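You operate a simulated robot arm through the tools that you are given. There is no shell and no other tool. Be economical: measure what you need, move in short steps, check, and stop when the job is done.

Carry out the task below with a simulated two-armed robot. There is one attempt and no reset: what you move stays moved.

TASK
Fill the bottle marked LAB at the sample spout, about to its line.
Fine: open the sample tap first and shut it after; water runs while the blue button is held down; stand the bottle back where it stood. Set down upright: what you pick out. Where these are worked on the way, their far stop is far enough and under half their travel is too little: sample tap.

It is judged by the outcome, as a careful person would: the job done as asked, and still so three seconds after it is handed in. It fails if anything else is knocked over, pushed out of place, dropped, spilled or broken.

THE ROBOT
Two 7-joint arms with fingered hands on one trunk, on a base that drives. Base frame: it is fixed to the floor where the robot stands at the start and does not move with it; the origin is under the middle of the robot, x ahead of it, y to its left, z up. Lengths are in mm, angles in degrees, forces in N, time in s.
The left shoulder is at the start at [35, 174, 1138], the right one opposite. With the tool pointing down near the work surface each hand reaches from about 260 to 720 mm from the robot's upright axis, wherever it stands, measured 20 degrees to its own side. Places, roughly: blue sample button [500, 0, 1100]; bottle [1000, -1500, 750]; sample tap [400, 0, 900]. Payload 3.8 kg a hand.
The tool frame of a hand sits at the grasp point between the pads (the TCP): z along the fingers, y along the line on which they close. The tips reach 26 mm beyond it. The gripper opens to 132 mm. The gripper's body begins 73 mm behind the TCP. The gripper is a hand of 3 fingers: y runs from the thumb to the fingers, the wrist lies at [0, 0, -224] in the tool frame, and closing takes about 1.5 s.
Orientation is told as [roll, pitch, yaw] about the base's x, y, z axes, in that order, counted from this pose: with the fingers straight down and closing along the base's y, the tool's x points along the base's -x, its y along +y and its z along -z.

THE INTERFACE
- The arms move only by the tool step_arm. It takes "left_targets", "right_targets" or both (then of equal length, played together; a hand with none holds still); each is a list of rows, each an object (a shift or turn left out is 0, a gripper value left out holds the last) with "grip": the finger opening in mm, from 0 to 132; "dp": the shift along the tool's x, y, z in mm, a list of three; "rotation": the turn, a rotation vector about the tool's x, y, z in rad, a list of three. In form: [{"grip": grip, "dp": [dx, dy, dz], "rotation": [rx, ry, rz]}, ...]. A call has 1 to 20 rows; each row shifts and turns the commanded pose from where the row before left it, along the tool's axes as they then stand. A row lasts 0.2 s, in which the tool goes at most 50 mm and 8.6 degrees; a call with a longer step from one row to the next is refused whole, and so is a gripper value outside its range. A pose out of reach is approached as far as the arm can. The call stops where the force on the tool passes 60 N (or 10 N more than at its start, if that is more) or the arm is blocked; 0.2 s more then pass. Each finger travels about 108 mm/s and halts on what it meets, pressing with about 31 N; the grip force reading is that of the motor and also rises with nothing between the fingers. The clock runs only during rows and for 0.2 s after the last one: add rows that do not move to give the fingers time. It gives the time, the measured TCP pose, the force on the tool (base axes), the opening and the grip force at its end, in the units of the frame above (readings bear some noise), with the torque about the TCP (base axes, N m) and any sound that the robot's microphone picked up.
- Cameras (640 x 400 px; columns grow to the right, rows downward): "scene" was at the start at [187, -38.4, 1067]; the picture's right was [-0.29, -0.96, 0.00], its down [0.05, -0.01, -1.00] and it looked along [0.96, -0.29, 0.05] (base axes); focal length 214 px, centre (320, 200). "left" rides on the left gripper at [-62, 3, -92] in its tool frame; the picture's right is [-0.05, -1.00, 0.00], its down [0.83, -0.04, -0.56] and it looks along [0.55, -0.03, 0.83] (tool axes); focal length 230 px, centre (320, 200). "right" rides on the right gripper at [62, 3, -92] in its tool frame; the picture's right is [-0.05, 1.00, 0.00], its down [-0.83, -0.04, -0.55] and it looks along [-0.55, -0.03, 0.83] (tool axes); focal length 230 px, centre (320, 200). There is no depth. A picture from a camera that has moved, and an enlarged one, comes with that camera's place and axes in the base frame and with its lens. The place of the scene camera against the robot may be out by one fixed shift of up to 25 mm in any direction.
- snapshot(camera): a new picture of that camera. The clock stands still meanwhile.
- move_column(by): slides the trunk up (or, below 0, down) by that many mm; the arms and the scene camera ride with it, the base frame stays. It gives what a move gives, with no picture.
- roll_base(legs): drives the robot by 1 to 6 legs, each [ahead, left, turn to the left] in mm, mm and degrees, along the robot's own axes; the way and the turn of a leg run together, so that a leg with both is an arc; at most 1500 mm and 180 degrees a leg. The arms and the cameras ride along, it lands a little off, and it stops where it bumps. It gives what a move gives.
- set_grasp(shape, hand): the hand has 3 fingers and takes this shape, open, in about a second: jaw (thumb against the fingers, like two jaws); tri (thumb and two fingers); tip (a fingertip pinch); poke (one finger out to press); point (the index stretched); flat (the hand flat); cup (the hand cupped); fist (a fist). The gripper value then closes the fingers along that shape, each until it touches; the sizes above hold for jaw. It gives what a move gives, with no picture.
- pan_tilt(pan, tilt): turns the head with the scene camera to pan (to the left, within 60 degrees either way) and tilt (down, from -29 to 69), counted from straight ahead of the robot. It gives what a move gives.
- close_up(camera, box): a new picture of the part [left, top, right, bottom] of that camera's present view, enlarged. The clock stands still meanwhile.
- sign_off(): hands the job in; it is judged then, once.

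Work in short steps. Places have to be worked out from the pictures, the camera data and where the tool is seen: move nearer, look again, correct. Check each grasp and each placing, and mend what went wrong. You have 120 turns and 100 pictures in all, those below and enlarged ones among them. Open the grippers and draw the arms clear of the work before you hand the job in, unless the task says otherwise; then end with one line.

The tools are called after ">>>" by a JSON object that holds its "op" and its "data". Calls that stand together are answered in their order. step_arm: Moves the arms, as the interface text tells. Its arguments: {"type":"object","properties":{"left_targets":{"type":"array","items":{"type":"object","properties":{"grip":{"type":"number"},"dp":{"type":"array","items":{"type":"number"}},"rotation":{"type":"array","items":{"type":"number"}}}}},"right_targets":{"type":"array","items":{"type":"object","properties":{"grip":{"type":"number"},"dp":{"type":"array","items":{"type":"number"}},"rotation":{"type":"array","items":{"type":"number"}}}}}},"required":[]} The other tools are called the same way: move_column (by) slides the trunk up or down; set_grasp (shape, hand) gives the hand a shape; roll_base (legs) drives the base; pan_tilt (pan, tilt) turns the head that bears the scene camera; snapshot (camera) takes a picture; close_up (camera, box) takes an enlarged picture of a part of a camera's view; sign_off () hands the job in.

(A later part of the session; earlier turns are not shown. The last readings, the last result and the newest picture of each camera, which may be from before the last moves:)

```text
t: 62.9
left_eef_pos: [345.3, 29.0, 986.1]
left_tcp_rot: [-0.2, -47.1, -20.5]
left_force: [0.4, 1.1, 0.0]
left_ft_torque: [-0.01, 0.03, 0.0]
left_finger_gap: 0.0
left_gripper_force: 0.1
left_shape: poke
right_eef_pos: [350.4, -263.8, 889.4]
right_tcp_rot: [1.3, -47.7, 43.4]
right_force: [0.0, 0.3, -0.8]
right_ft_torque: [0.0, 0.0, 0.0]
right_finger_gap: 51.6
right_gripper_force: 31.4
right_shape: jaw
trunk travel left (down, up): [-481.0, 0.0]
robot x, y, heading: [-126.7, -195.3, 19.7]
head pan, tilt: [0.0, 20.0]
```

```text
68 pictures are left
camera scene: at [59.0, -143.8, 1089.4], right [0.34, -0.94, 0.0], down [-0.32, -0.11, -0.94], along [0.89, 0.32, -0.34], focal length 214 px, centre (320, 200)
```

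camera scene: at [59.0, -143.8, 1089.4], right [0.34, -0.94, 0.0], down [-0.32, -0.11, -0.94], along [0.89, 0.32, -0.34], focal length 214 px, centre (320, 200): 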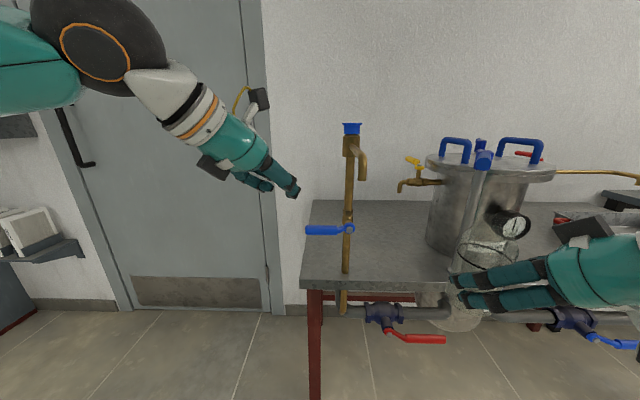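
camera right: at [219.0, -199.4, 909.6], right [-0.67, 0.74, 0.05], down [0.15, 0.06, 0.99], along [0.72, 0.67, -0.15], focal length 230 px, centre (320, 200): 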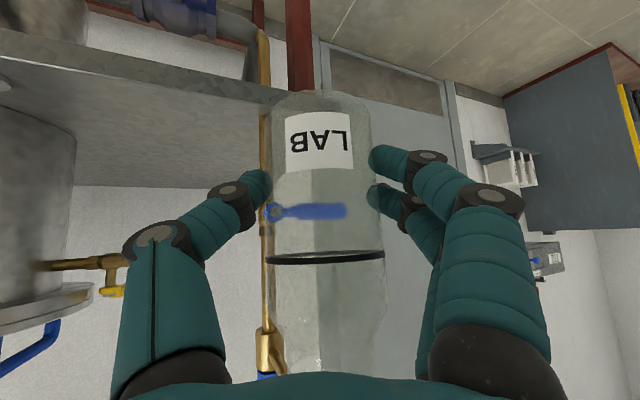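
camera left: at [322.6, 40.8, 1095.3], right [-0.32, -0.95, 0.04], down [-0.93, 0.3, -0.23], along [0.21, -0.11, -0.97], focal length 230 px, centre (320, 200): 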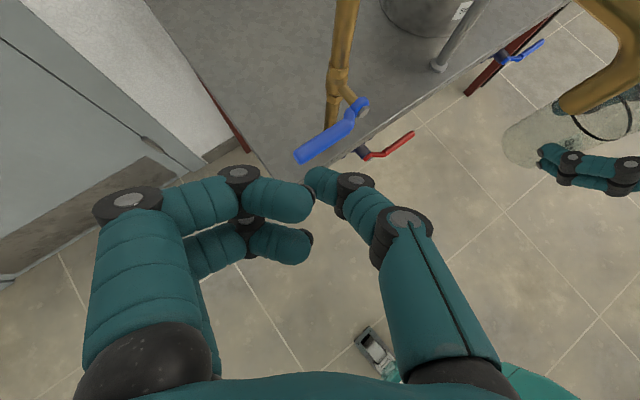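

Left-camera rays give hub (450,-55) and lever end (412,24). I move the tip just above the lever and check.

>>> {"op": "step_arm", "data": {"left_targets": [{"dp": [-7.5, 1, 40]}, {"dp": [-7.5, 1, 40]}, {}]}}

>>> {"op": "snapshot", "data": {"camera": "left"}}

>>> {"op": "close_up", "data": {"camera": "scene", "box": [240, 110, 440, 310]}}

```text
t: 63.7
left_eef_pos: [408.8, 6.7, 944.2]
left_tcp_rot: [-0.2, -47.3, -20.3]
left_force: [0.0, 0.3, 0.4]
left_ft_torque: [0.01, 0.02, -0.04]
left_finger_gap: 0.3
left_gripper_force: 0.2
left_shape: poke
right_eef_pos: [351.8, -263.1, 889.2]
right_tcp_rot: [1.4, -47.8, 43.3]
right_force: [0.3, 0.4, 0.0]
right_ft_torque: [0.0, -0.01, 0.02]
right_finger_gap: 51.4
right_gripper_force: 30.7
right_shape: jaw
trunk travel left (down, up): [-481.0, 0.0]
robot x, y, heading: [-126.8, -201.8, 19.8]
head pan, tilt: [0.0, 20.0]
```

```text
67 pictures are left
camera left: at [388.0, 18.8, 1051.1], right [-0.32, -0.95, 0.04], down [-0.93, 0.3, -0.23], along [0.21, -0.11, -0.97], focal length 230 px, centre (320, 200)
```

left: 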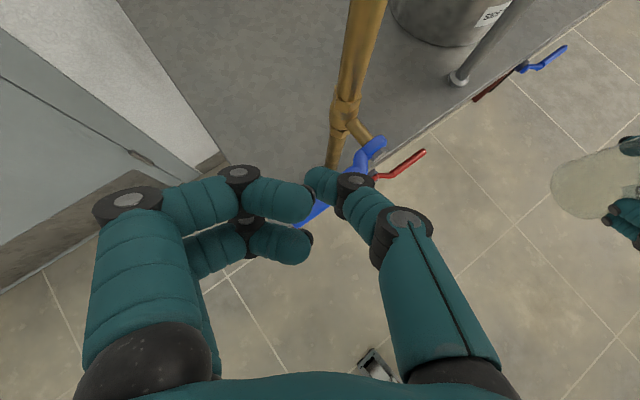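

```text
2.00 times, centred on (340, 210) of scene
camera zoom: at [59.1, -143.8, 1089.3], right [0.34, -0.94, 0.0], down [-0.32, -0.11, -0.94], along [0.89, 0.32, -0.34], focal length 429 px, centre (280, 180)
```

zoom: 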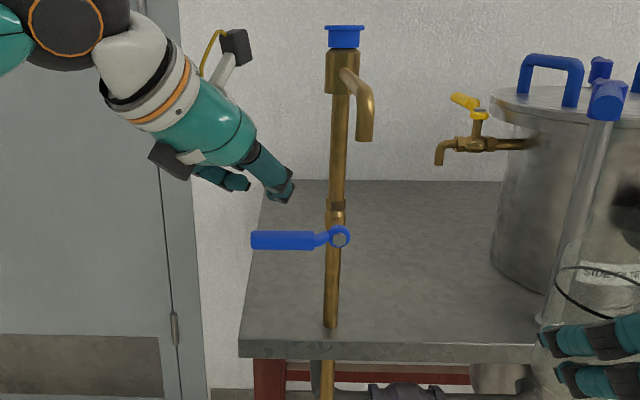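

The tip is above the lever's mid-length. I push down gently through the first part of the arc.

>>> {"op": "step_arm", "data": {"left_targets": [{"dp": [16.9, 0, 15.6]}, {"dp": [14.3, 1.4, 11.4]}, {"dp": [12, -1.9, 13.7]}, {}]}}

>>> {"op": "close_up", "data": {"camera": "scene", "box": [240, 110, 440, 310]}}

```text
t: 64.7
left_eef_pos: [413.6, -1.9, 906.4]
left_tcp_rot: [0.3, -49.6, -21.4]
left_force: [-3.9, -10.7, 52.0]
left_ft_torque: [0.22, -0.71, -0.11]
left_finger_gap: 0.0
left_gripper_force: 0.1
left_shape: poke
right_eef_pos: [348.1, -266.2, 893.2]
right_tcp_rot: [1.2, -48.2, 43.5]
right_force: [0.1, 0.4, -0.1]
right_ft_torque: [0.01, 0.0, -0.02]
right_finger_gap: 51.6
right_gripper_force: 30.8
right_shape: jaw
trunk travel left (down, up): [-481.0, 0.0]
robot x, y, heading: [-127.7, -204.8, 19.2]
head pan, tilt: [0.0, 20.0]
```

```text
2.00 times, centred on (340, 210) of scene
camera zoom: at [55.6, -146.5, 1091.1], right [0.33, -0.94, 0.0], down [-0.32, -0.11, -0.94], along [0.89, 0.32, -0.34], focal length 429 px, centre (280, 180)
```

zoom: 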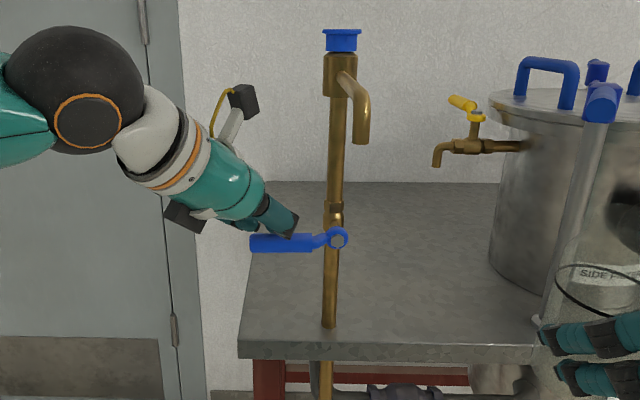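

Downward is against a stop (52 N, no motion), so the lever must open upward. I back off, flatten the hand's pitch, and go below the lever.

>>> {"op": "step_arm", "data": {"left_targets": [{"dp": [-29, 0, -27]}, {"dp": [23.8, 0, -25.5]}, {"dp": [23.8, 0, -25.5]}, {"rotation": [0, -0.146, 0]}, {"rotation": [0, -0.146, 0]}, {"rotation": [0, -0.146, 0]}, {}]}}

>>> {"op": "close_up", "data": {"camera": "scene", "box": [240, 110, 440, 310]}}

```text
t: 66.3
left_eef_pos: [344.1, 30.7, 923.4]
left_tcp_rot: [-0.4, -72.4, -20.2]
left_force: [0.2, -0.2, -0.3]
left_ft_torque: [0.0, 0.02, -0.01]
left_finger_gap: 0.2
left_gripper_force: 0.0
left_shape: poke
right_eef_pos: [352.2, -264.4, 890.0]
right_tcp_rot: [1.3, -47.6, 43.3]
right_force: [0.4, -0.2, -0.6]
right_ft_torque: [0.0, 0.03, -0.03]
right_finger_gap: 51.6
right_gripper_force: 30.7
right_shape: jaw
trunk travel left (down, up): [-481.0, 0.0]
robot x, y, heading: [-127.3, -197.7, 19.6]
head pan, tilt: [0.0, 20.0]
```

```text
2.00 times, centred on (340, 210) of scene
camera zoom: at [59.6, -144.0, 1089.2], right [0.34, -0.94, 0.0], down [-0.32, -0.11, -0.94], along [0.89, 0.32, -0.34], focal length 429 px, centre (280, 180)
```

zoom: 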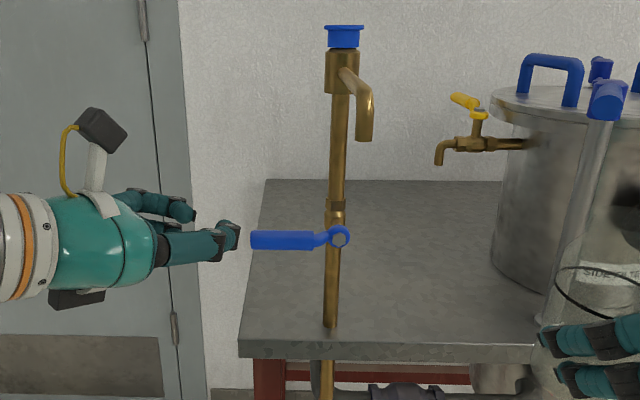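

The hand is nearly horizontal now. I drop below lever height and slide the fingertip under the lever near its end.

>>> {"op": "step_arm", "data": {"left_targets": [{"dp": [31, 0, 9.8]}, {"dp": [31, 0, 9.8]}, {"dp": [-8.6, 5.1, 27.1]}, {"dp": [-8.6, 5.1, 27.1]}, {}]}}

>>> {"op": "close_up", "data": {"camera": "scene", "box": [240, 110, 440, 310]}}

>>> {"op": "snapshot", "data": {"camera": "left"}}

```text
t: 67.5
left_eef_pos: [401.1, 20.9, 858.2]
left_tcp_rot: [-0.5, -72.2, -20.0]
left_force: [0.2, -0.6, 0.5]
left_ft_torque: [0.03, 0.02, 0.03]
left_finger_gap: 0.0
left_gripper_force: 0.0
left_shape: poke
right_eef_pos: [351.3, -264.6, 889.3]
right_tcp_rot: [1.4, -47.6, 43.2]
right_force: [-0.3, -0.5, -2.1]
right_ft_torque: [-0.03, -0.01, 0.02]
right_finger_gap: 51.4
right_gripper_force: 31.3
right_shape: jaw
trunk travel left (down, up): [-481.0, 0.0]
robot x, y, heading: [-128.1, -202.1, 19.9]
head pan, tilt: [0.0, 20.0]
```

```text
2.00 times, centred on (340, 210) of scene
camera zoom: at [59.2, -143.9, 1089.3], right [0.34, -0.94, 0.0], down [-0.32, -0.11, -0.94], along [0.89, 0.32, -0.34], focal length 429 px, centre (280, 180)
```

zoom: 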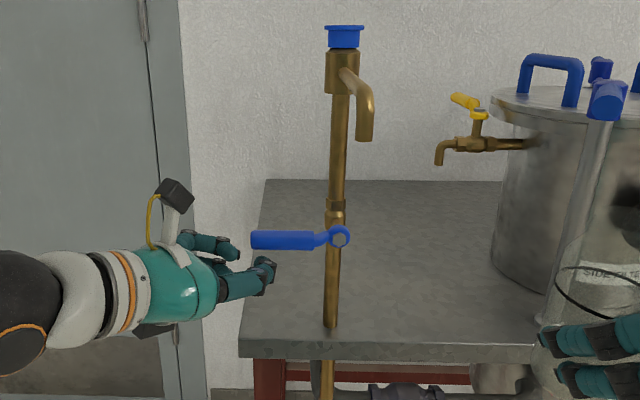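

```text
62 pictures are left
camera left: at [339.0, 48.0, 944.3], right [-0.34, -0.94, 0.05], down [-0.75, 0.23, -0.62], along [0.57, -0.25, -0.78], focal length 230 px, centre (320, 200)
```

left: 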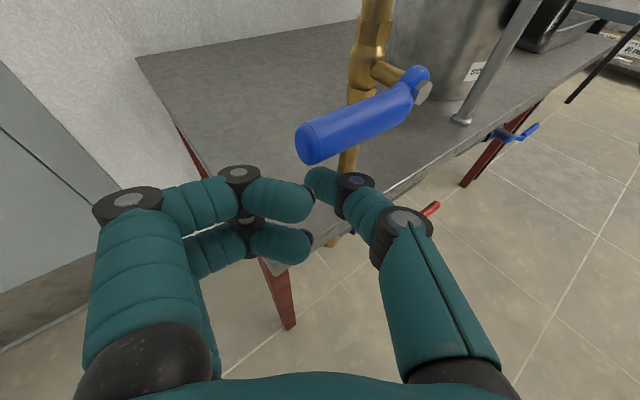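

The tip is under the lever near its end. I push upward along the arc, first half.

>>> {"op": "step_arm", "data": {"left_targets": [{"dp": [-17.2, 0, -5.4]}, {"dp": [-18.7, 1.2, -7.3]}, {"dp": [-19.6, -2.3, -3.7]}, {"dp": [-19.2, -5.9, 0.3]}, {}]}}

>>> {"op": "close_up", "data": {"camera": "scene", "box": [240, 110, 440, 310]}}

```text
t: 68.7
left_eef_pos: [406.8, 11.3, 936.2]
left_tcp_rot: [-0.3, -72.5, -20.3]
left_force: [-1.1, 0.4, -0.8]
left_ft_torque: [0.03, 0.01, -0.01]
left_finger_gap: 0.0
left_gripper_force: 0.0
left_shape: poke
right_eef_pos: [352.3, -264.7, 889.8]
right_tcp_rot: [1.4, -47.7, 43.3]
right_force: [0.0, -0.3, 0.4]
right_ft_torque: [-0.02, 0.03, 0.0]
right_finger_gap: 51.5
right_gripper_force: 31.1
right_shape: jaw
trunk travel left (down, up): [-481.0, 0.0]
robot x, y, heading: [-124.4, -197.0, 19.6]
head pan, tilt: [0.0, 20.0]
```

```text
2.00 times, centred on (340, 210) of scene
camera zoom: at [59.4, -143.9, 1089.3], right [0.34, -0.94, 0.0], down [-0.32, -0.11, -0.94], along [0.89, 0.32, -0.34], focal length 429 px, centre (280, 180)
```

zoom: 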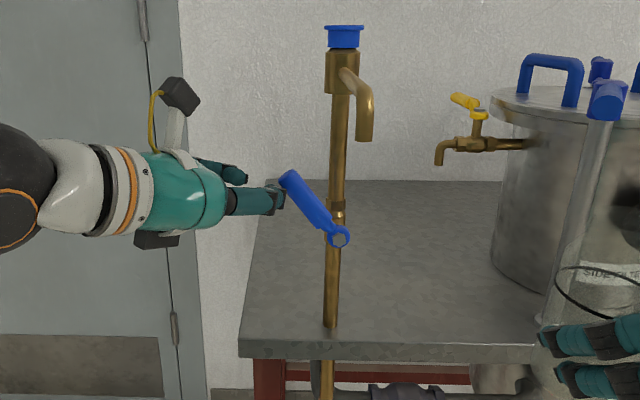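

The lever turns up freely, now past half. I continue pushing it to vertical and against the stop.

>>> {"op": "step_arm", "data": {"left_targets": [{"dp": [-10.4, -8.9, 6.4]}, {"dp": [-7.4, -11.4, 10]}, {"dp": [-4.1, -13, 12.9]}, {"dp": [-2.6, -8.3, 8.2]}, {}]}}

>>> {"op": "close_up", "data": {"camera": "scene", "box": [240, 110, 440, 310]}}

```text
t: 69.9
left_eef_pos: [425.0, -42.1, 946.9]
left_tcp_rot: [-0.6, -72.2, -19.8]
left_force: [-56.9, 15.9, 2.7]
left_ft_torque: [-0.05, 0.0, -0.54]
left_finger_gap: 0.0
left_gripper_force: 0.0
left_shape: poke
right_eef_pos: [346.8, -261.9, 892.5]
right_tcp_rot: [1.0, -47.8, 43.7]
right_force: [0.6, -0.3, -1.3]
right_ft_torque: [0.0, 0.02, 0.0]
right_finger_gap: 51.5
right_gripper_force: 30.8
right_shape: jaw
trunk travel left (down, up): [-481.0, 0.0]
robot x, y, heading: [-131.8, -198.5, 19.5]
head pan, tilt: [0.0, 20.0]
```

```text
2.00 times, centred on (340, 210) of scene
camera zoom: at [52.9, -142.3, 1090.1], right [0.34, -0.94, 0.0], down [-0.32, -0.12, -0.94], along [0.89, 0.32, -0.34], focal length 429 px, centre (280, 180)
```

zoom: 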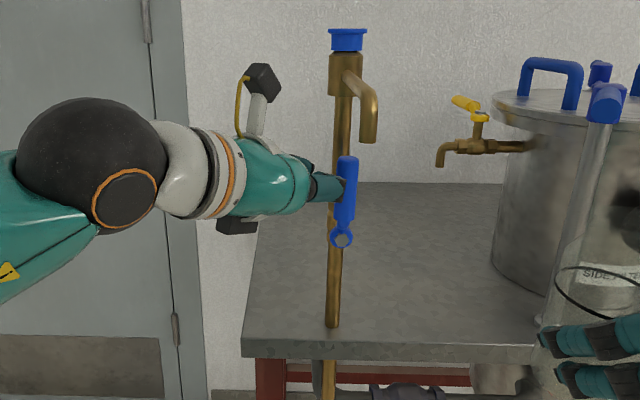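

The lever is vertical, parallel to the pipe, and the fingertip has met the post. I pull straight back and check that it stays.

>>> {"op": "step_arm", "data": {"left_targets": [{"dp": [11, 8, -36]}, {"dp": [12, 8, -38]}, {"dp": [12, 8, -38]}, {}]}}

>>> {"op": "close_up", "data": {"camera": "scene", "box": [290, 110, 410, 260]}}

```text
t: 70.9
left_eef_pos: [329.7, 20.6, 946.8]
left_tcp_rot: [-0.6, -72.4, -20.1]
left_force: [0.2, 0.5, 0.3]
left_ft_torque: [-0.03, 0.02, -0.03]
left_finger_gap: 0.0
left_gripper_force: 0.1
left_shape: poke
right_eef_pos: [351.8, -263.6, 890.0]
right_tcp_rot: [1.4, -47.6, 43.4]
right_force: [0.3, -0.4, -0.8]
right_ft_torque: [-0.01, -0.02, -0.02]
right_finger_gap: 51.5
right_gripper_force: 30.9
right_shape: jaw
trunk travel left (down, up): [-481.0, 0.0]
robot x, y, heading: [-126.2, -203.9, 19.3]
head pan, tilt: [0.0, 20.0]
```

```text
2.67 times, centred on (350, 185) of scene
camera zoom: at [59.6, -144.1, 1089.2], right [0.34, -0.94, 0.0], down [-0.32, -0.11, -0.94], along [0.89, 0.32, -0.34], focal length 572 px, centre (240, 240)
```

zoom: 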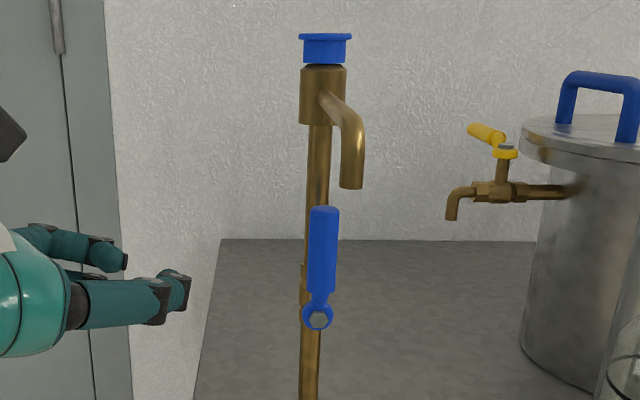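

The tap is open, with the lever vertical. Spout outlet is at about (347,-100,1015). I bring the left hand up and over, and move the bottle most of the way under the spout.

>>> {"op": "step_arm", "data": {"left_targets": [{"dp": [-41, 0, -21]}, {"dp": [-41, 0, -21]}, {"dp": [-41, 0, -21]}, {"dp": [-43, 0, -14]}, {"dp": [-43, 0, -14]}, {"dp": [-43, 0, -14]}, {"rotation": [0, 0.14, 0]}, {"rotation": [0, 0.14, 0]}, {"rotation": [0, 0.14, 0]}, {"rotation": [0, 0.14, 0]}, {"rotation": [0, 0.14, 0]}, {"rotation": [0, 0.14, 0]}, {"rotation": [0, 0.14, 0]}, {}]}}

>>> {"op": "step_arm", "data": {"right_targets": [{"dp": [-16.2, 24.6, 13.3]}, {"dp": [-16.2, 24.6, 13.3]}, {"dp": [-16.2, 24.6, 13.3]}, {"dp": [-16.2, 24.6, 13.3]}, {}]}}

>>> {"op": "snapshot", "data": {"camera": "scene"}}

>>> {"op": "snapshot", "data": {"camera": "left"}}

>>> {"op": "snapshot", "data": {"camera": "right"}}

```text
t: 73.9
left_eef_pos: [308.7, 30.2, 1218.1]
left_tcp_rot: [-0.2, -16.1, -20.5]
left_force: [0.3, 0.2, 0.1]
left_ft_torque: [-0.02, -0.01, 0.0]
left_finger_gap: 0.0
left_gripper_force: 0.1
left_shape: poke
right_eef_pos: [351.5, -263.0, 889.5]
right_tcp_rot: [1.5, -47.6, 43.3]
right_force: [0.6, -0.4, -1.2]
right_ft_torque: [-0.04, -0.02, -0.01]
right_finger_gap: 51.5
right_gripper_force: 31.2
right_shape: jaw
trunk travel left (down, up): [-481.0, 0.0]
robot x, y, heading: [-127.9, -199.7, 19.5]
head pan, tilt: [0.0, 20.0]
```

```text
t: 75.1
left_eef_pos: [307.9, 29.3, 1218.5]
left_tcp_rot: [0.0, -16.2, -20.5]
left_force: [-0.8, -0.4, -0.1]
left_ft_torque: [0.02, -0.01, -0.04]
left_finger_gap: 0.0
left_gripper_force: 0.0
left_shape: poke
right_eef_pos: [341.6, -136.7, 903.5]
right_tcp_rot: [1.4, -47.6, 43.3]
right_force: [0.9, 0.2, -0.3]
right_ft_torque: [0.04, -0.01, 0.0]
right_finger_gap: 51.3
right_gripper_force: 31.0
right_shape: jaw
trunk travel left (down, up): [-481.0, 0.0]
robot x, y, heading: [-129.1, -198.0, 19.6]
head pan, tilt: [0.0, 20.0]
```

```text
58 pictures are left
camera scene: at [59.4, -144.5, 1089.3], right [0.34, -0.94, 0.0], down [-0.32, -0.11, -0.94], along [0.89, 0.32, -0.34], focal length 214 px, centre (320, 200)
```

scene: 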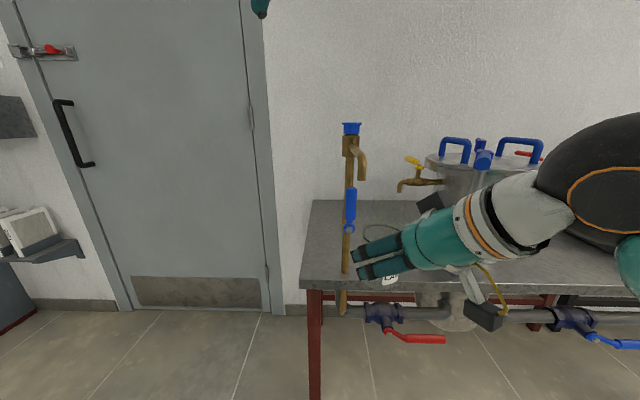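

```text
57 pictures are left
camera left: at [341.9, 20.4, 1324.2], right [-0.3, -0.95, 0.02], down [-0.91, 0.29, 0.3], along [-0.29, 0.08, -0.95], focal length 230 px, centre (320, 200)
```

left: 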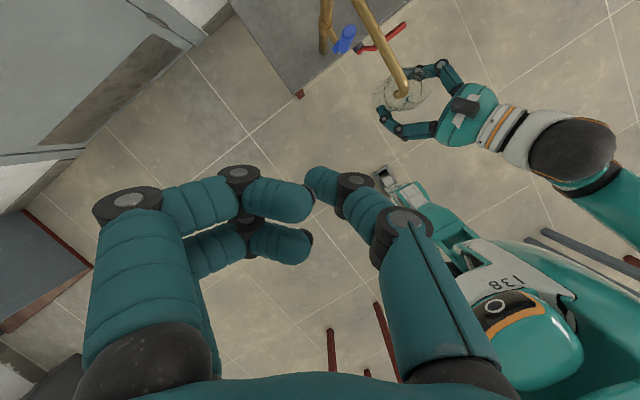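

```text
56 pictures are left
camera right: at [262.3, -211.5, 920.0], right [-0.67, 0.74, 0.05], down [0.15, 0.06, 0.99], along [0.72, 0.67, -0.15], focal length 230 px, centre (320, 200)
```

right: 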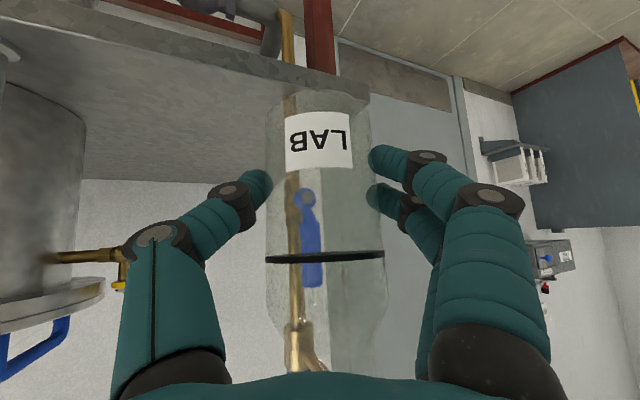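

The left camera looks down on the spout and bottle mouth, so I enlarge it.

>>> {"op": "close_up", "data": {"camera": "left", "box": [340, 40, 460, 150]}}

>>> {"op": "close_up", "data": {"camera": "scene", "box": [320, 110, 460, 300]}}

```text
3.64 times, centred on (400, 95) of left
camera zoom: at [341.9, 20.4, 1324.2], right [-0.3, -0.95, 0.02], down [-0.91, 0.29, 0.3], along [-0.29, 0.08, -0.95], focal length 837 px, centre (29, 582)
```

zoom: 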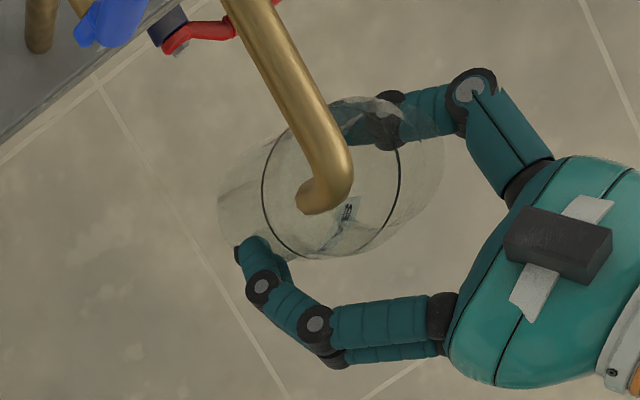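

```text
2.11 times, centred on (390, 205) of scene
camera zoom: at [59.4, -144.5, 1089.3], right [0.34, -0.94, 0.0], down [-0.32, -0.11, -0.94], along [0.89, 0.32, -0.34], focal length 452 px, centre (173, 190)
```

zoom: 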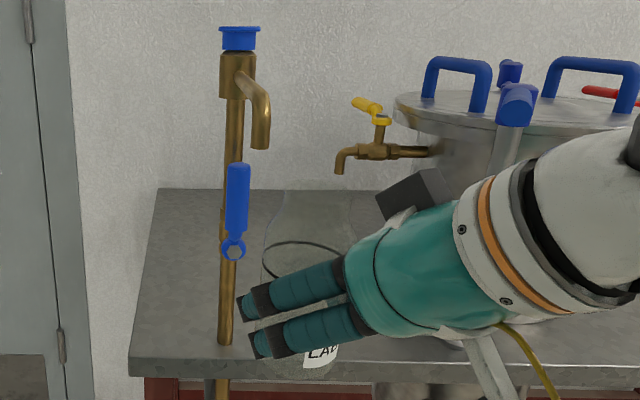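

Both cameras say the outlet is 39 mm further in +y than the bottle axis, with a 26 mm gap above the mouth. I shift the bottle under and raise it 8.

>>> {"op": "step_arm", "data": {"right_targets": [{"dp": [-11.5, 14.9, 6.6]}, {"dp": [-11.5, 14.9, 6.6]}, {}]}}

>>> {"op": "close_up", "data": {"camera": "left", "box": [340, 40, 460, 150]}}

>>> {"op": "close_up", "data": {"camera": "scene", "box": [320, 110, 460, 300]}}

```text
t: 75.9
left_eef_pos: [308.6, 29.0, 1219.6]
left_tcp_rot: [-0.2, -16.2, -20.5]
left_force: [0.3, 0.0, 0.1]
left_ft_torque: [0.02, -0.02, 0.03]
left_finger_gap: 0.0
left_gripper_force: 0.0
left_shape: poke
right_eef_pos: [338.7, -97.8, 912.0]
right_tcp_rot: [1.5, -47.6, 43.4]
right_force: [0.0, -0.9, -1.0]
right_ft_torque: [0.0, 0.0, 0.0]
right_finger_gap: 51.4
right_gripper_force: 31.5
right_shape: jaw
trunk travel left (down, up): [-481.0, 0.0]
robot x, y, heading: [-126.9, -200.0, 19.6]
head pan, tilt: [0.0, 20.0]
```

```text
3.64 times, centred on (400, 95) of left
camera zoom: at [341.8, 20.8, 1324.1], right [-0.3, -0.95, 0.02], down [-0.91, 0.29, 0.3], along [-0.29, 0.08, -0.95], focal length 837 px, centre (29, 582)
```

zoom: 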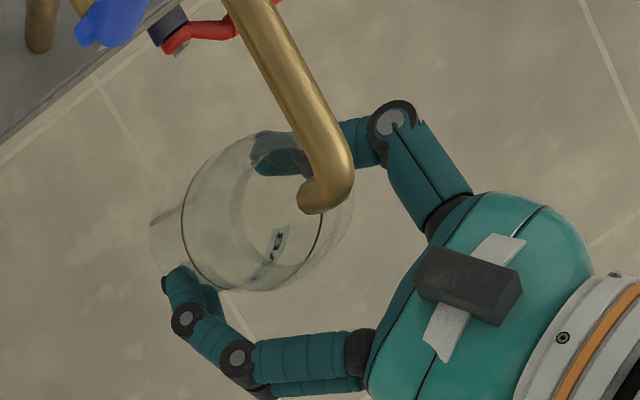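

```text
2.11 times, centred on (390, 205) of scene
camera zoom: at [59.4, -144.1, 1089.2], right [0.34, -0.94, 0.0], down [-0.32, -0.11, -0.94], along [0.89, 0.32, -0.34], focal length 452 px, centre (173, 190)
```

zoom: 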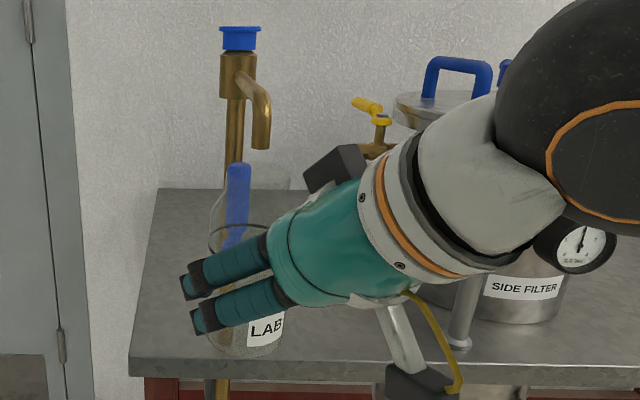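

The bottle axis now coincides with the outlet, with a gap of about 15 mm. I bring the left fingertip toward the button from above.

>>> {"op": "step_arm", "data": {"left_targets": [{"dp": [-28, -3.7, 16]}, {"dp": [-28, -3.7, 16]}, {"dp": [-28, -3.7, 16]}, {"dp": [-28, -3.7, 16]}, {}]}}

>>> {"op": "snapshot", "data": {"camera": "left"}}

>>> {"op": "snapshot", "data": {"camera": "scene"}}

```text
t: 77.1
left_eef_pos: [419.5, -26.5, 1188.1]
left_tcp_rot: [-0.1, -16.2, -20.6]
left_force: [0.5, -0.3, -1.1]
left_ft_torque: [0.0, -0.02, -0.02]
left_finger_gap: 0.0
left_gripper_force: 0.0
left_shape: poke
right_eef_pos: [339.4, -97.6, 912.8]
right_tcp_rot: [1.4, -47.6, 43.3]
right_force: [0.9, 0.8, -0.2]
right_ft_torque: [0.01, 0.02, 0.01]
right_finger_gap: 51.4
right_gripper_force: 31.2
right_shape: jaw
trunk travel left (down, up): [-481.0, 0.0]
robot x, y, heading: [-130.5, -200.1, 19.5]
head pan, tilt: [0.0, 20.0]
```

```text
51 pictures are left
camera left: at [453.7, -35.8, 1293.5], right [-0.3, -0.95, 0.02], down [-0.91, 0.29, 0.3], along [-0.29, 0.08, -0.95], focal length 230 px, centre (320, 200)
```

left: 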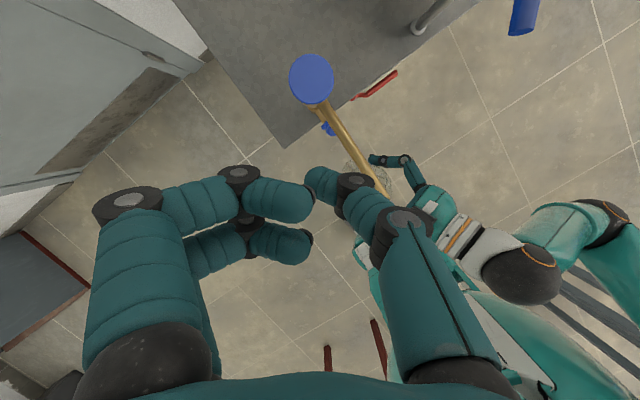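

```text
50 pictures are left
camera scene: at [59.1, -143.4, 1089.3], right [0.34, -0.94, 0.0], down [-0.32, -0.12, -0.94], along [0.89, 0.32, -0.34], focal length 214 px, centre (320, 200)
```

scene: 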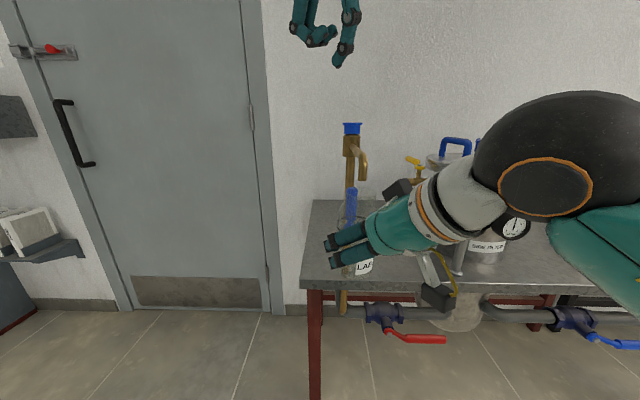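

The left camera puts the button near (490,-43). I move over it and look again for a second sight line.

>>> {"op": "step_arm", "data": {"left_targets": [{"dp": [-25.8, 4.2, 18]}, {"dp": [-25.8, 4.2, 18]}, {}]}}

>>> {"op": "snapshot", "data": {"camera": "left"}}

>>> {"op": "close_up", "data": {"camera": "scene", "box": [280, 50, 420, 190]}}

```text
t: 77.9
left_eef_pos: [469.3, -36.8, 1162.5]
left_tcp_rot: [-0.2, -16.2, -20.5]
left_force: [0.4, 0.4, 1.0]
left_ft_torque: [-0.02, -0.02, 0.02]
left_finger_gap: 0.0
left_gripper_force: 0.0
left_shape: poke
left hand out of reach, approached as far as the arm can: row 2
right_eef_pos: [338.1, -96.2, 912.2]
right_tcp_rot: [1.4, -47.6, 43.4]
right_force: [-0.6, 0.5, -0.3]
right_ft_torque: [-0.03, -0.01, 0.04]
right_finger_gap: 51.3
right_gripper_force: 30.9
right_shape: jaw
trunk travel left (down, up): [-481.0, 0.0]
robot x, y, heading: [-124.7, -196.4, 19.5]
head pan, tilt: [0.0, 20.0]
```

```text
49 pictures are left
camera left: at [503.8, -46.4, 1269.4], right [-0.3, -0.95, 0.02], down [-0.91, 0.29, 0.3], along [-0.29, 0.08, -0.95], focal length 230 px, centre (320, 200)
```

left: 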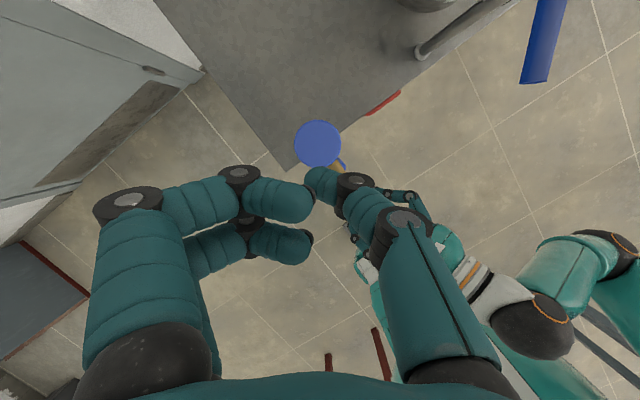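

```text
2.86 times, centred on (350, 120) of scene
camera zoom: at [59.3, -143.1, 1089.2], right [0.34, -0.94, 0.0], down [-0.32, -0.12, -0.94], along [0.89, 0.32, -0.34], focal length 613 px, centre (234, 429)
```

zoom: 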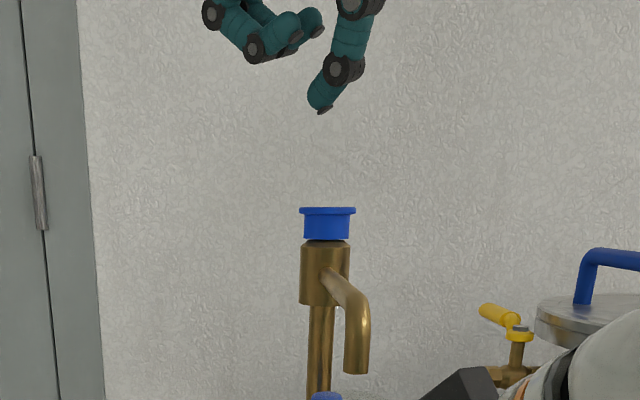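

The button is at (491,-43,1088) by two left-camera sight lines. The left arm is near its reach, so I pitch the hand forward 17° to bring the wrist back, and descend to hover.

>>> {"op": "step_arm", "data": {"left_targets": [{"rotation": [0, -0.146, 0]}, {"rotation": [0, -0.146, 0]}, {"dp": [7.2, 1, 19]}, {"dp": [7.2, 1, 19]}, {}]}}

>>> {"op": "snapshot", "data": {"camera": "left"}}

>>> {"op": "close_up", "data": {"camera": "scene", "box": [290, 60, 410, 180]}}

```text
t: 79.1
left_eef_pos: [478.7, -40.4, 1124.0]
left_tcp_rot: [-0.2, -32.9, -20.4]
left_force: [0.3, 0.8, 0.1]
left_ft_torque: [-0.01, -0.01, -0.02]
left_finger_gap: 0.1
left_gripper_force: 0.0
left_shape: poke
right_eef_pos: [340.2, -97.5, 911.9]
right_tcp_rot: [1.4, -47.5, 43.4]
right_force: [0.6, -0.5, -0.4]
right_ft_torque: [0.02, 0.0, -0.01]
right_finger_gap: 51.5
right_gripper_force: 31.4
right_shape: jaw
trunk travel left (down, up): [-481.0, 0.0]
robot x, y, heading: [-126.0, -194.7, 19.7]
head pan, tilt: [0.0, 20.0]
```

```text
47 pictures are left
camera left: at [482.5, -37.8, 1235.4], right [-0.31, -0.95, 0.03], down [-0.95, 0.31, 0.01], along [-0.02, -0.02, -1.0], focal length 230 px, centre (320, 200)
```

left: 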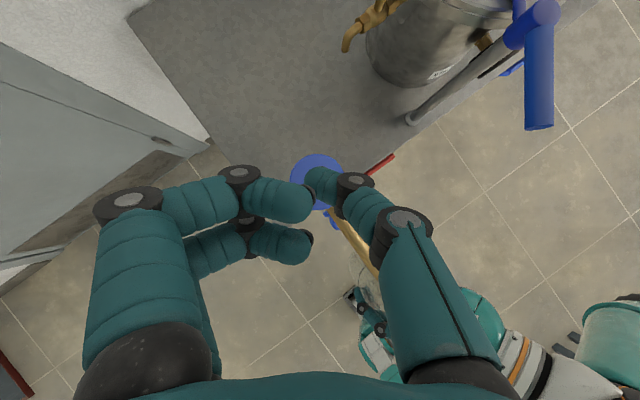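

```text
3.33 times, centred on (350, 120) of scene
camera zoom: at [59.4, -144.0, 1089.3], right [0.34, -0.94, 0.0], down [-0.32, -0.11, -0.94], along [0.89, 0.32, -0.34], focal length 715 px, centre (220, 467)
```

zoom: 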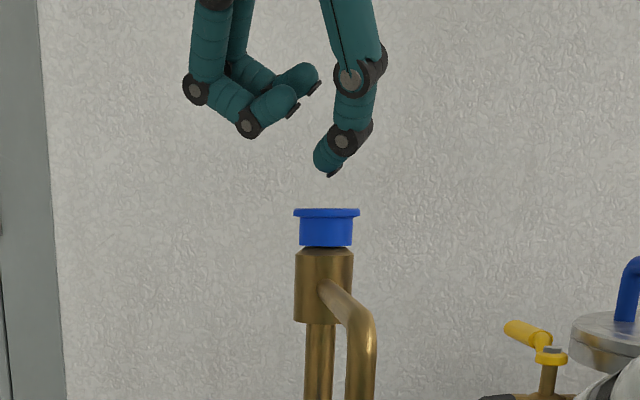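

The tip is centred about 15–18 mm above the button. I press down in small steps and look for flow.

>>> {"op": "step_arm", "data": {"left_targets": [{"dp": [8.2, 0, 12.6]}, {"dp": [4.9, 0, 7.6]}]}}

>>> {"op": "close_up", "data": {"camera": "scene", "box": [280, 60, 440, 290]}}

```text
t: 79.7
left_eef_pos: [479.4, -40.8, 1103.1]
left_tcp_rot: [-0.1, -33.2, -20.5]
left_force: [0.7, -1.7, 7.3]
left_ft_torque: [-0.02, -0.13, 0.02]
left_finger_gap: 0.0
left_gripper_force: 0.0
left_shape: poke
right_eef_pos: [339.1, -97.3, 913.9]
right_tcp_rot: [1.3, -47.7, 43.4]
right_force: [-0.2, 0.3, 0.3]
right_ft_torque: [0.01, 0.01, 0.01]
right_finger_gap: 51.1
right_gripper_force: 30.9
right_shape: jaw
trunk travel left (down, up): [-481.0, 0.0]
robot x, y, heading: [-125.7, -198.7, 19.3]
head pan, tilt: [0.0, 20.0]
heard: click
```

```text
1.74 times, centred on (360, 175) of scene
camera zoom: at [59.0, -144.3, 1089.7], right [0.34, -0.94, 0.0], down [-0.32, -0.11, -0.94], along [0.89, 0.32, -0.34], focal length 373 px, centre (250, 244)
```

zoom: 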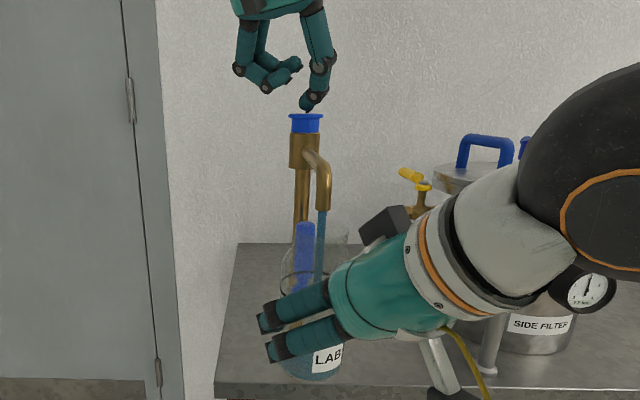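

Click heard, and water runs straight into the bottle. I hold for about 0.6 s and check the level.

>>> {"op": "step_arm", "data": {"left_targets": [{}, {}]}}

>>> {"op": "snapshot", "data": {"camera": "right"}}

```text
t: 80.3
left_eef_pos: [479.1, -41.6, 1103.5]
left_tcp_rot: [-0.2, -33.2, -20.4]
left_force: [3.5, -1.4, 13.2]
left_ft_torque: [-0.08, -0.22, 0.02]
left_finger_gap: 0.1
left_gripper_force: 0.0
left_shape: poke
right_eef_pos: [340.1, -97.4, 914.0]
right_tcp_rot: [1.4, -47.7, 43.3]
right_force: [-0.1, -0.1, -0.2]
right_ft_torque: [0.0, 0.01, -0.02]
right_finger_gap: 51.3
right_gripper_force: 31.4
right_shape: jaw
trunk travel left (down, up): [-481.0, 0.0]
robot x, y, heading: [-130.0, -199.5, 19.4]
head pan, tilt: [0.0, 20.0]
```

```text
44 pictures are left
camera right: at [259.4, -173.3, 930.2], right [-0.67, 0.74, 0.05], down [0.15, 0.06, 0.99], along [0.73, 0.67, -0.15], focal length 230 px, centre (320, 200)
```

right: 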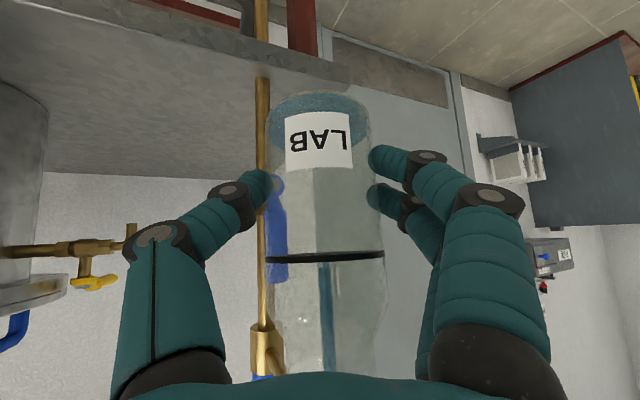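

Water is just above the base after about 1 s. I hold 2 s more and re-measure.

>>> {"op": "step_arm", "data": {"left_targets": [{}, {}, {}, {}, {}, {}, {}, {}, {}]}}

>>> {"op": "snapshot", "data": {"camera": "right"}}

```text
t: 82.3
left_eef_pos: [479.1, -41.5, 1103.3]
left_tcp_rot: [-0.1, -33.1, -20.4]
left_force: [4.6, -0.6, 17.6]
left_ft_torque: [-0.06, -0.33, -0.02]
left_finger_gap: 0.0
left_gripper_force: 0.0
left_shape: poke
right_eef_pos: [339.0, -98.2, 912.5]
right_tcp_rot: [1.4, -47.6, 43.3]
right_force: [0.2, -0.3, -1.6]
right_ft_torque: [-0.02, 0.01, 0.03]
right_finger_gap: 51.4
right_gripper_force: 31.1
right_shape: jaw
trunk travel left (down, up): [-481.0, 0.0]
robot x, y, heading: [-128.7, -198.6, 19.7]
head pan, tilt: [0.0, 20.0]
```

```text
43 pictures are left
camera right: at [259.1, -173.4, 930.0], right [-0.67, 0.74, 0.05], down [0.15, 0.06, 0.99], along [0.73, 0.67, -0.15], focal length 230 px, centre (320, 200)
```

right: 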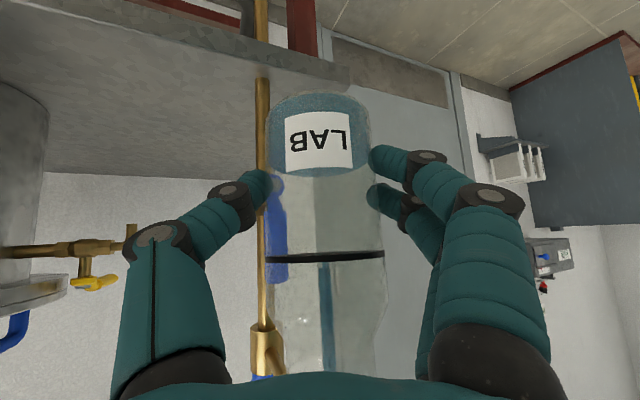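

The water is at about 28 mm of 70 after roughly 3 s. I hold 3 s more.

>>> {"op": "step_arm", "data": {"left_targets": [{}, {}, {}, {}, {}, {}, {}, {}, {}, {}, {}, {}, {}, {}]}}

>>> {"op": "close_up", "data": {"camera": "right", "box": [220, 70, 420, 390]}}

```text
t: 85.3
left_eef_pos: [478.8, -41.8, 1101.9]
left_tcp_rot: [-0.2, -32.9, -20.6]
left_force: [4.9, -1.8, 17.5]
left_ft_torque: [-0.04, -0.27, -0.05]
left_finger_gap: 0.2
left_gripper_force: 0.0
left_shape: poke
right_eef_pos: [338.5, -96.4, 912.0]
right_tcp_rot: [1.4, -47.7, 43.3]
right_force: [-0.6, 0.9, -1.8]
right_ft_torque: [-0.02, 0.02, -0.02]
right_finger_gap: 51.5
right_gripper_force: 30.9
right_shape: jaw
trunk travel left (down, up): [-481.0, 0.0]
robot x, y, heading: [-129.3, -201.6, 20.0]
head pan, tilt: [0.0, 20.0]
```

```text
1.25 times, centred on (320, 230) of right
camera zoom: at [259.1, -173.4, 929.9], right [-0.67, 0.74, 0.05], down [0.15, 0.06, 0.99], along [0.73, 0.67, -0.15], focal length 288 px, centre (320, 162)
```

zoom: 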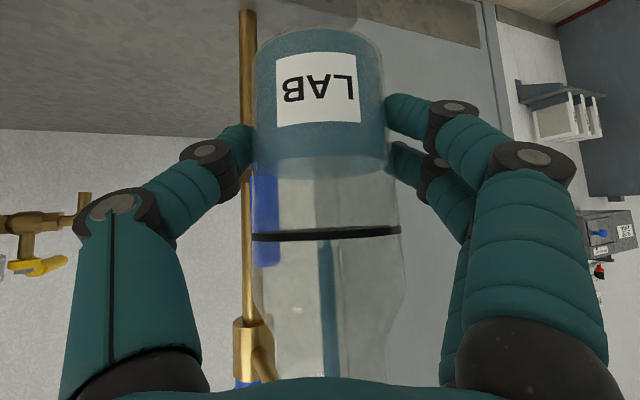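

The surface is at zoom row about 170, and the line is at 234. At about 13 rows per second I need nearly 5 s more, so I hold 3.4 s and check.

>>> {"op": "step_arm", "data": {"left_targets": [{}, {}, {}, {}, {}, {}, {}, {}, {}, {}, {}, {}, {}, {}, {}, {}]}}

>>> {"op": "close_up", "data": {"camera": "right", "box": [220, 70, 420, 390]}}

```text
t: 88.7
left_eef_pos: [478.4, -41.3, 1101.3]
left_tcp_rot: [0.0, -33.0, -20.5]
left_force: [4.0, -2.4, 16.7]
left_ft_torque: [-0.06, -0.32, -0.03]
left_finger_gap: 0.0
left_gripper_force: 0.1
left_shape: poke
right_eef_pos: [338.5, -97.2, 911.9]
right_tcp_rot: [1.4, -47.7, 43.3]
right_force: [-0.1, -0.5, -3.0]
right_ft_torque: [-0.02, 0.02, -0.02]
right_finger_gap: 51.4
right_gripper_force: 31.4
right_shape: jaw
trunk travel left (down, up): [-481.0, 0.0]
robot x, y, heading: [-124.2, -199.8, 19.9]
head pan, tilt: [0.0, 20.0]
```

```text
1.25 times, centred on (320, 230) of right
camera zoom: at [259.1, -173.4, 929.9], right [-0.67, 0.74, 0.05], down [0.15, 0.06, 0.99], along [0.73, 0.67, -0.15], focal length 288 px, centre (320, 162)
```

zoom: 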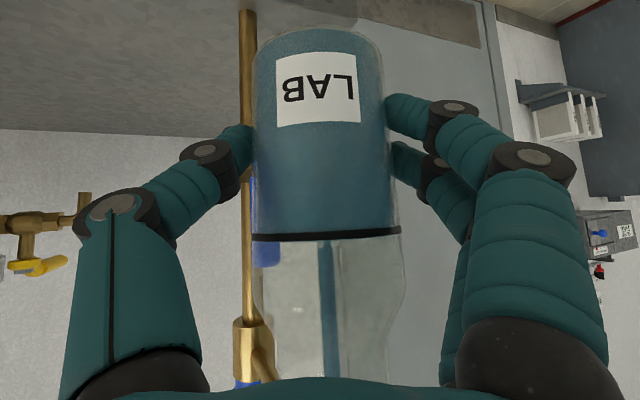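

The water has reached the line. I release the button at once.

>>> {"op": "step_arm", "data": {"left_targets": [{"dp": [-22, 0, -34]}, {"dp": [-10, 0, -15]}, {}]}}

>>> {"op": "close_up", "data": {"camera": "right", "box": [220, 70, 420, 390]}}

>>> {"op": "snapshot", "data": {"camera": "scene"}}

```text
t: 89.5
left_eef_pos: [480.0, -41.4, 1159.0]
left_tcp_rot: [-0.3, -32.9, -20.4]
left_force: [0.1, -0.5, 0.2]
left_ft_torque: [0.01, 0.01, -0.01]
left_finger_gap: 0.0
left_gripper_force: 0.0
left_shape: poke
right_eef_pos: [339.4, -97.7, 911.8]
right_tcp_rot: [1.3, -47.6, 43.3]
right_force: [-0.4, -0.6, -2.5]
right_ft_torque: [-0.05, 0.05, 0.03]
right_finger_gap: 51.3
right_gripper_force: 30.9
right_shape: jaw
trunk travel left (down, up): [-481.0, 0.0]
robot x, y, heading: [-131.3, -197.1, 20.0]
head pan, tilt: [0.0, 20.0]
```

```text
1.25 times, centred on (320, 230) of right
camera zoom: at [259.9, -172.8, 929.1], right [-0.67, 0.74, 0.06], down [0.15, 0.06, 0.99], along [0.72, 0.67, -0.15], focal length 288 px, centre (320, 162)
```

zoom: 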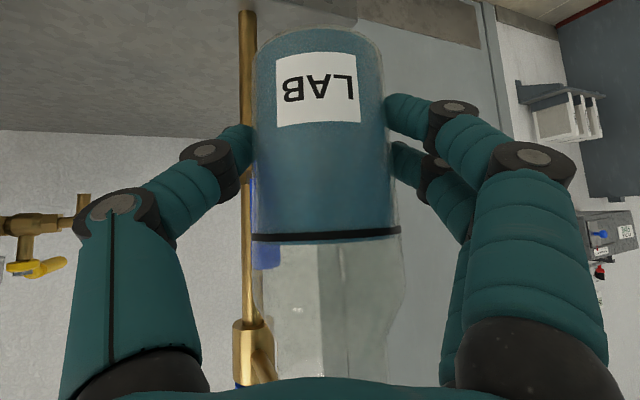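

```text
39 pictures are left
camera scene: at [59.8, -143.8, 1089.0], right [0.34, -0.94, 0.0], down [-0.32, -0.11, -0.94], along [0.89, 0.32, -0.34], focal length 214 px, centre (320, 200)
```

scene: 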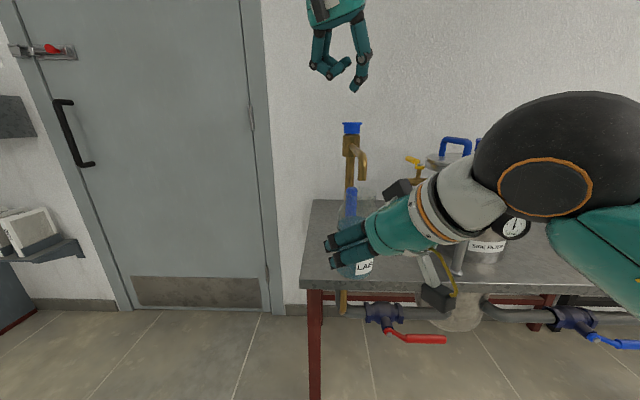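

Filled to the line, and the button is released. Now I lower the bottle slightly and take it right, clear of the spout, then retract the left hand.

>>> {"op": "step_arm", "data": {"right_targets": [{"dp": [9, -8, 0]}, {"dp": [11.5, -14.9, -6.6]}, {"dp": [6, -17, -5.5]}, {"dp": [5.1, -17.1, -5.5]}, {"dp": [5.1, -17.1, -5.5]}, {"dp": [5.1, -17.1, -5.5]}, {"dp": [5.1, -17.1, -5.5]}, {"dp": [5.1, -17.1, -5.5]}, {"dp": [5.1, -17.1, -5.5]}, {"dp": [5.1, -17.1, -5.5]}, {"dp": [2.5, -8, -2.5]}, {}]}}

>>> {"op": "step_arm", "data": {"left_targets": [{"dp": [33.6, 0, -21.8]}, {"dp": [33.6, 0, -21.8]}, {"dp": [33.6, 0, -21.8]}, {"dp": [33.6, 0, -21.8]}, {"dp": [33.6, 0, -21.8]}, {"rotation": [-0.0763, 0, -0.1175]}, {"rotation": [-0.0763, 0, -0.1175]}, {"rotation": [-0.0763, 0, -0.1175]}, {"rotation": [-0.0763, 0, -0.1175]}, {"rotation": [-0.0763, 0, -0.1175]}, {"dp": [21.8, 0, 33.6]}, {"dp": [21.8, 0, 33.6]}, {"dp": [21.8, 0, 33.6]}, {"dp": [21.8, 0, 33.6]}, {"dp": [21.8, 0, 33.6]}, {}]}}

>>> {"op": "step_arm", "data": {"left_targets": [{"rotation": [0, -0.146, 0]}, {"rotation": [0, -0.146, 0]}, {"rotation": [0, -0.146, 0]}, {"rotation": [0, -0.146, 0]}, {"rotation": [0, -0.146, 0]}, {"rotation": [0, -0.146, 0]}, {"rotation": [0, -0.146, 0]}, {"rotation": [0, -0.146, 0]}, {}]}}

>>> {"op": "snapshot", "data": {"camera": "scene"}}

```text
t: 92.1
left_eef_pos: [479.7, -40.5, 1160.2]
left_tcp_rot: [-0.2, -32.9, -20.4]
left_force: [-0.1, 0.3, 0.2]
left_ft_torque: [0.01, 0.03, 0.02]
left_finger_gap: 0.0
left_gripper_force: 0.2
left_shape: poke
right_eef_pos: [398.4, -273.6, 896.8]
right_tcp_rot: [1.4, -47.5, 43.3]
right_force: [-0.9, 0.6, -3.1]
right_ft_torque: [-0.03, 0.02, 0.0]
right_finger_gap: 51.2
right_gripper_force: 30.9
right_shape: jaw
trunk travel left (down, up): [-481.0, 0.0]
robot x, y, heading: [-127.4, -199.0, 19.7]
head pan, tilt: [0.0, 20.0]
```

```text
t: 95.5
left_eef_pos: [291.4, 28.5, 959.5]
left_tcp_rot: [0.0, -32.9, 19.6]
left_force: [0.2, -0.1, 0.7]
left_ft_torque: [0.0, -0.02, 0.0]
left_finger_gap: 0.2
left_gripper_force: 0.0
left_shape: poke
right_eef_pos: [396.4, -274.7, 897.1]
right_tcp_rot: [1.4, -47.6, 43.3]
right_force: [0.2, 0.5, -1.7]
right_ft_torque: [0.02, 0.03, 0.02]
right_finger_gap: 51.6
right_gripper_force: 31.4
right_shape: jaw
trunk travel left (down, up): [-481.0, 0.0]
robot x, y, heading: [-126.9, -197.7, 19.5]
head pan, tilt: [0.0, 20.0]
```

```text
t: 97.5
left_eef_pos: [312.5, 22.5, 966.0]
left_tcp_rot: [-179.5, -80.3, -160.8]
left_force: [-0.6, -0.3, 0.4]
left_ft_torque: [0.0, -0.02, 0.02]
left_finger_gap: 0.0
left_gripper_force: 0.0
left_shape: poke
left hand out of reach, approached as far as the arm can: row 8
right_eef_pos: [397.5, -273.3, 896.9]
right_tcp_rot: [1.4, -47.6, 43.3]
right_force: [0.0, 0.0, -2.6]
right_ft_torque: [-0.01, -0.02, -0.02]
right_finger_gap: 51.3
right_gripper_force: 30.9
right_shape: jaw
trunk travel left (down, up): [-481.0, 0.0]
robot x, y, heading: [-126.8, -198.2, 19.4]
head pan, tilt: [0.0, 20.0]
```

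```text
38 pictures are left
camera scene: at [59.4, -143.5, 1089.2], right [0.34, -0.94, 0.0], down [-0.32, -0.12, -0.94], along [0.89, 0.32, -0.34], focal length 214 px, centre (320, 200)
```

scene: 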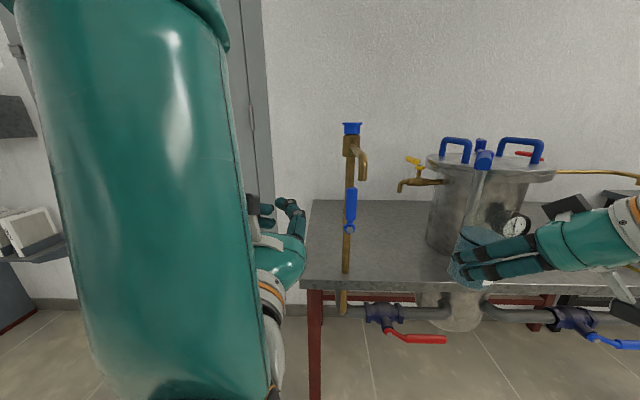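

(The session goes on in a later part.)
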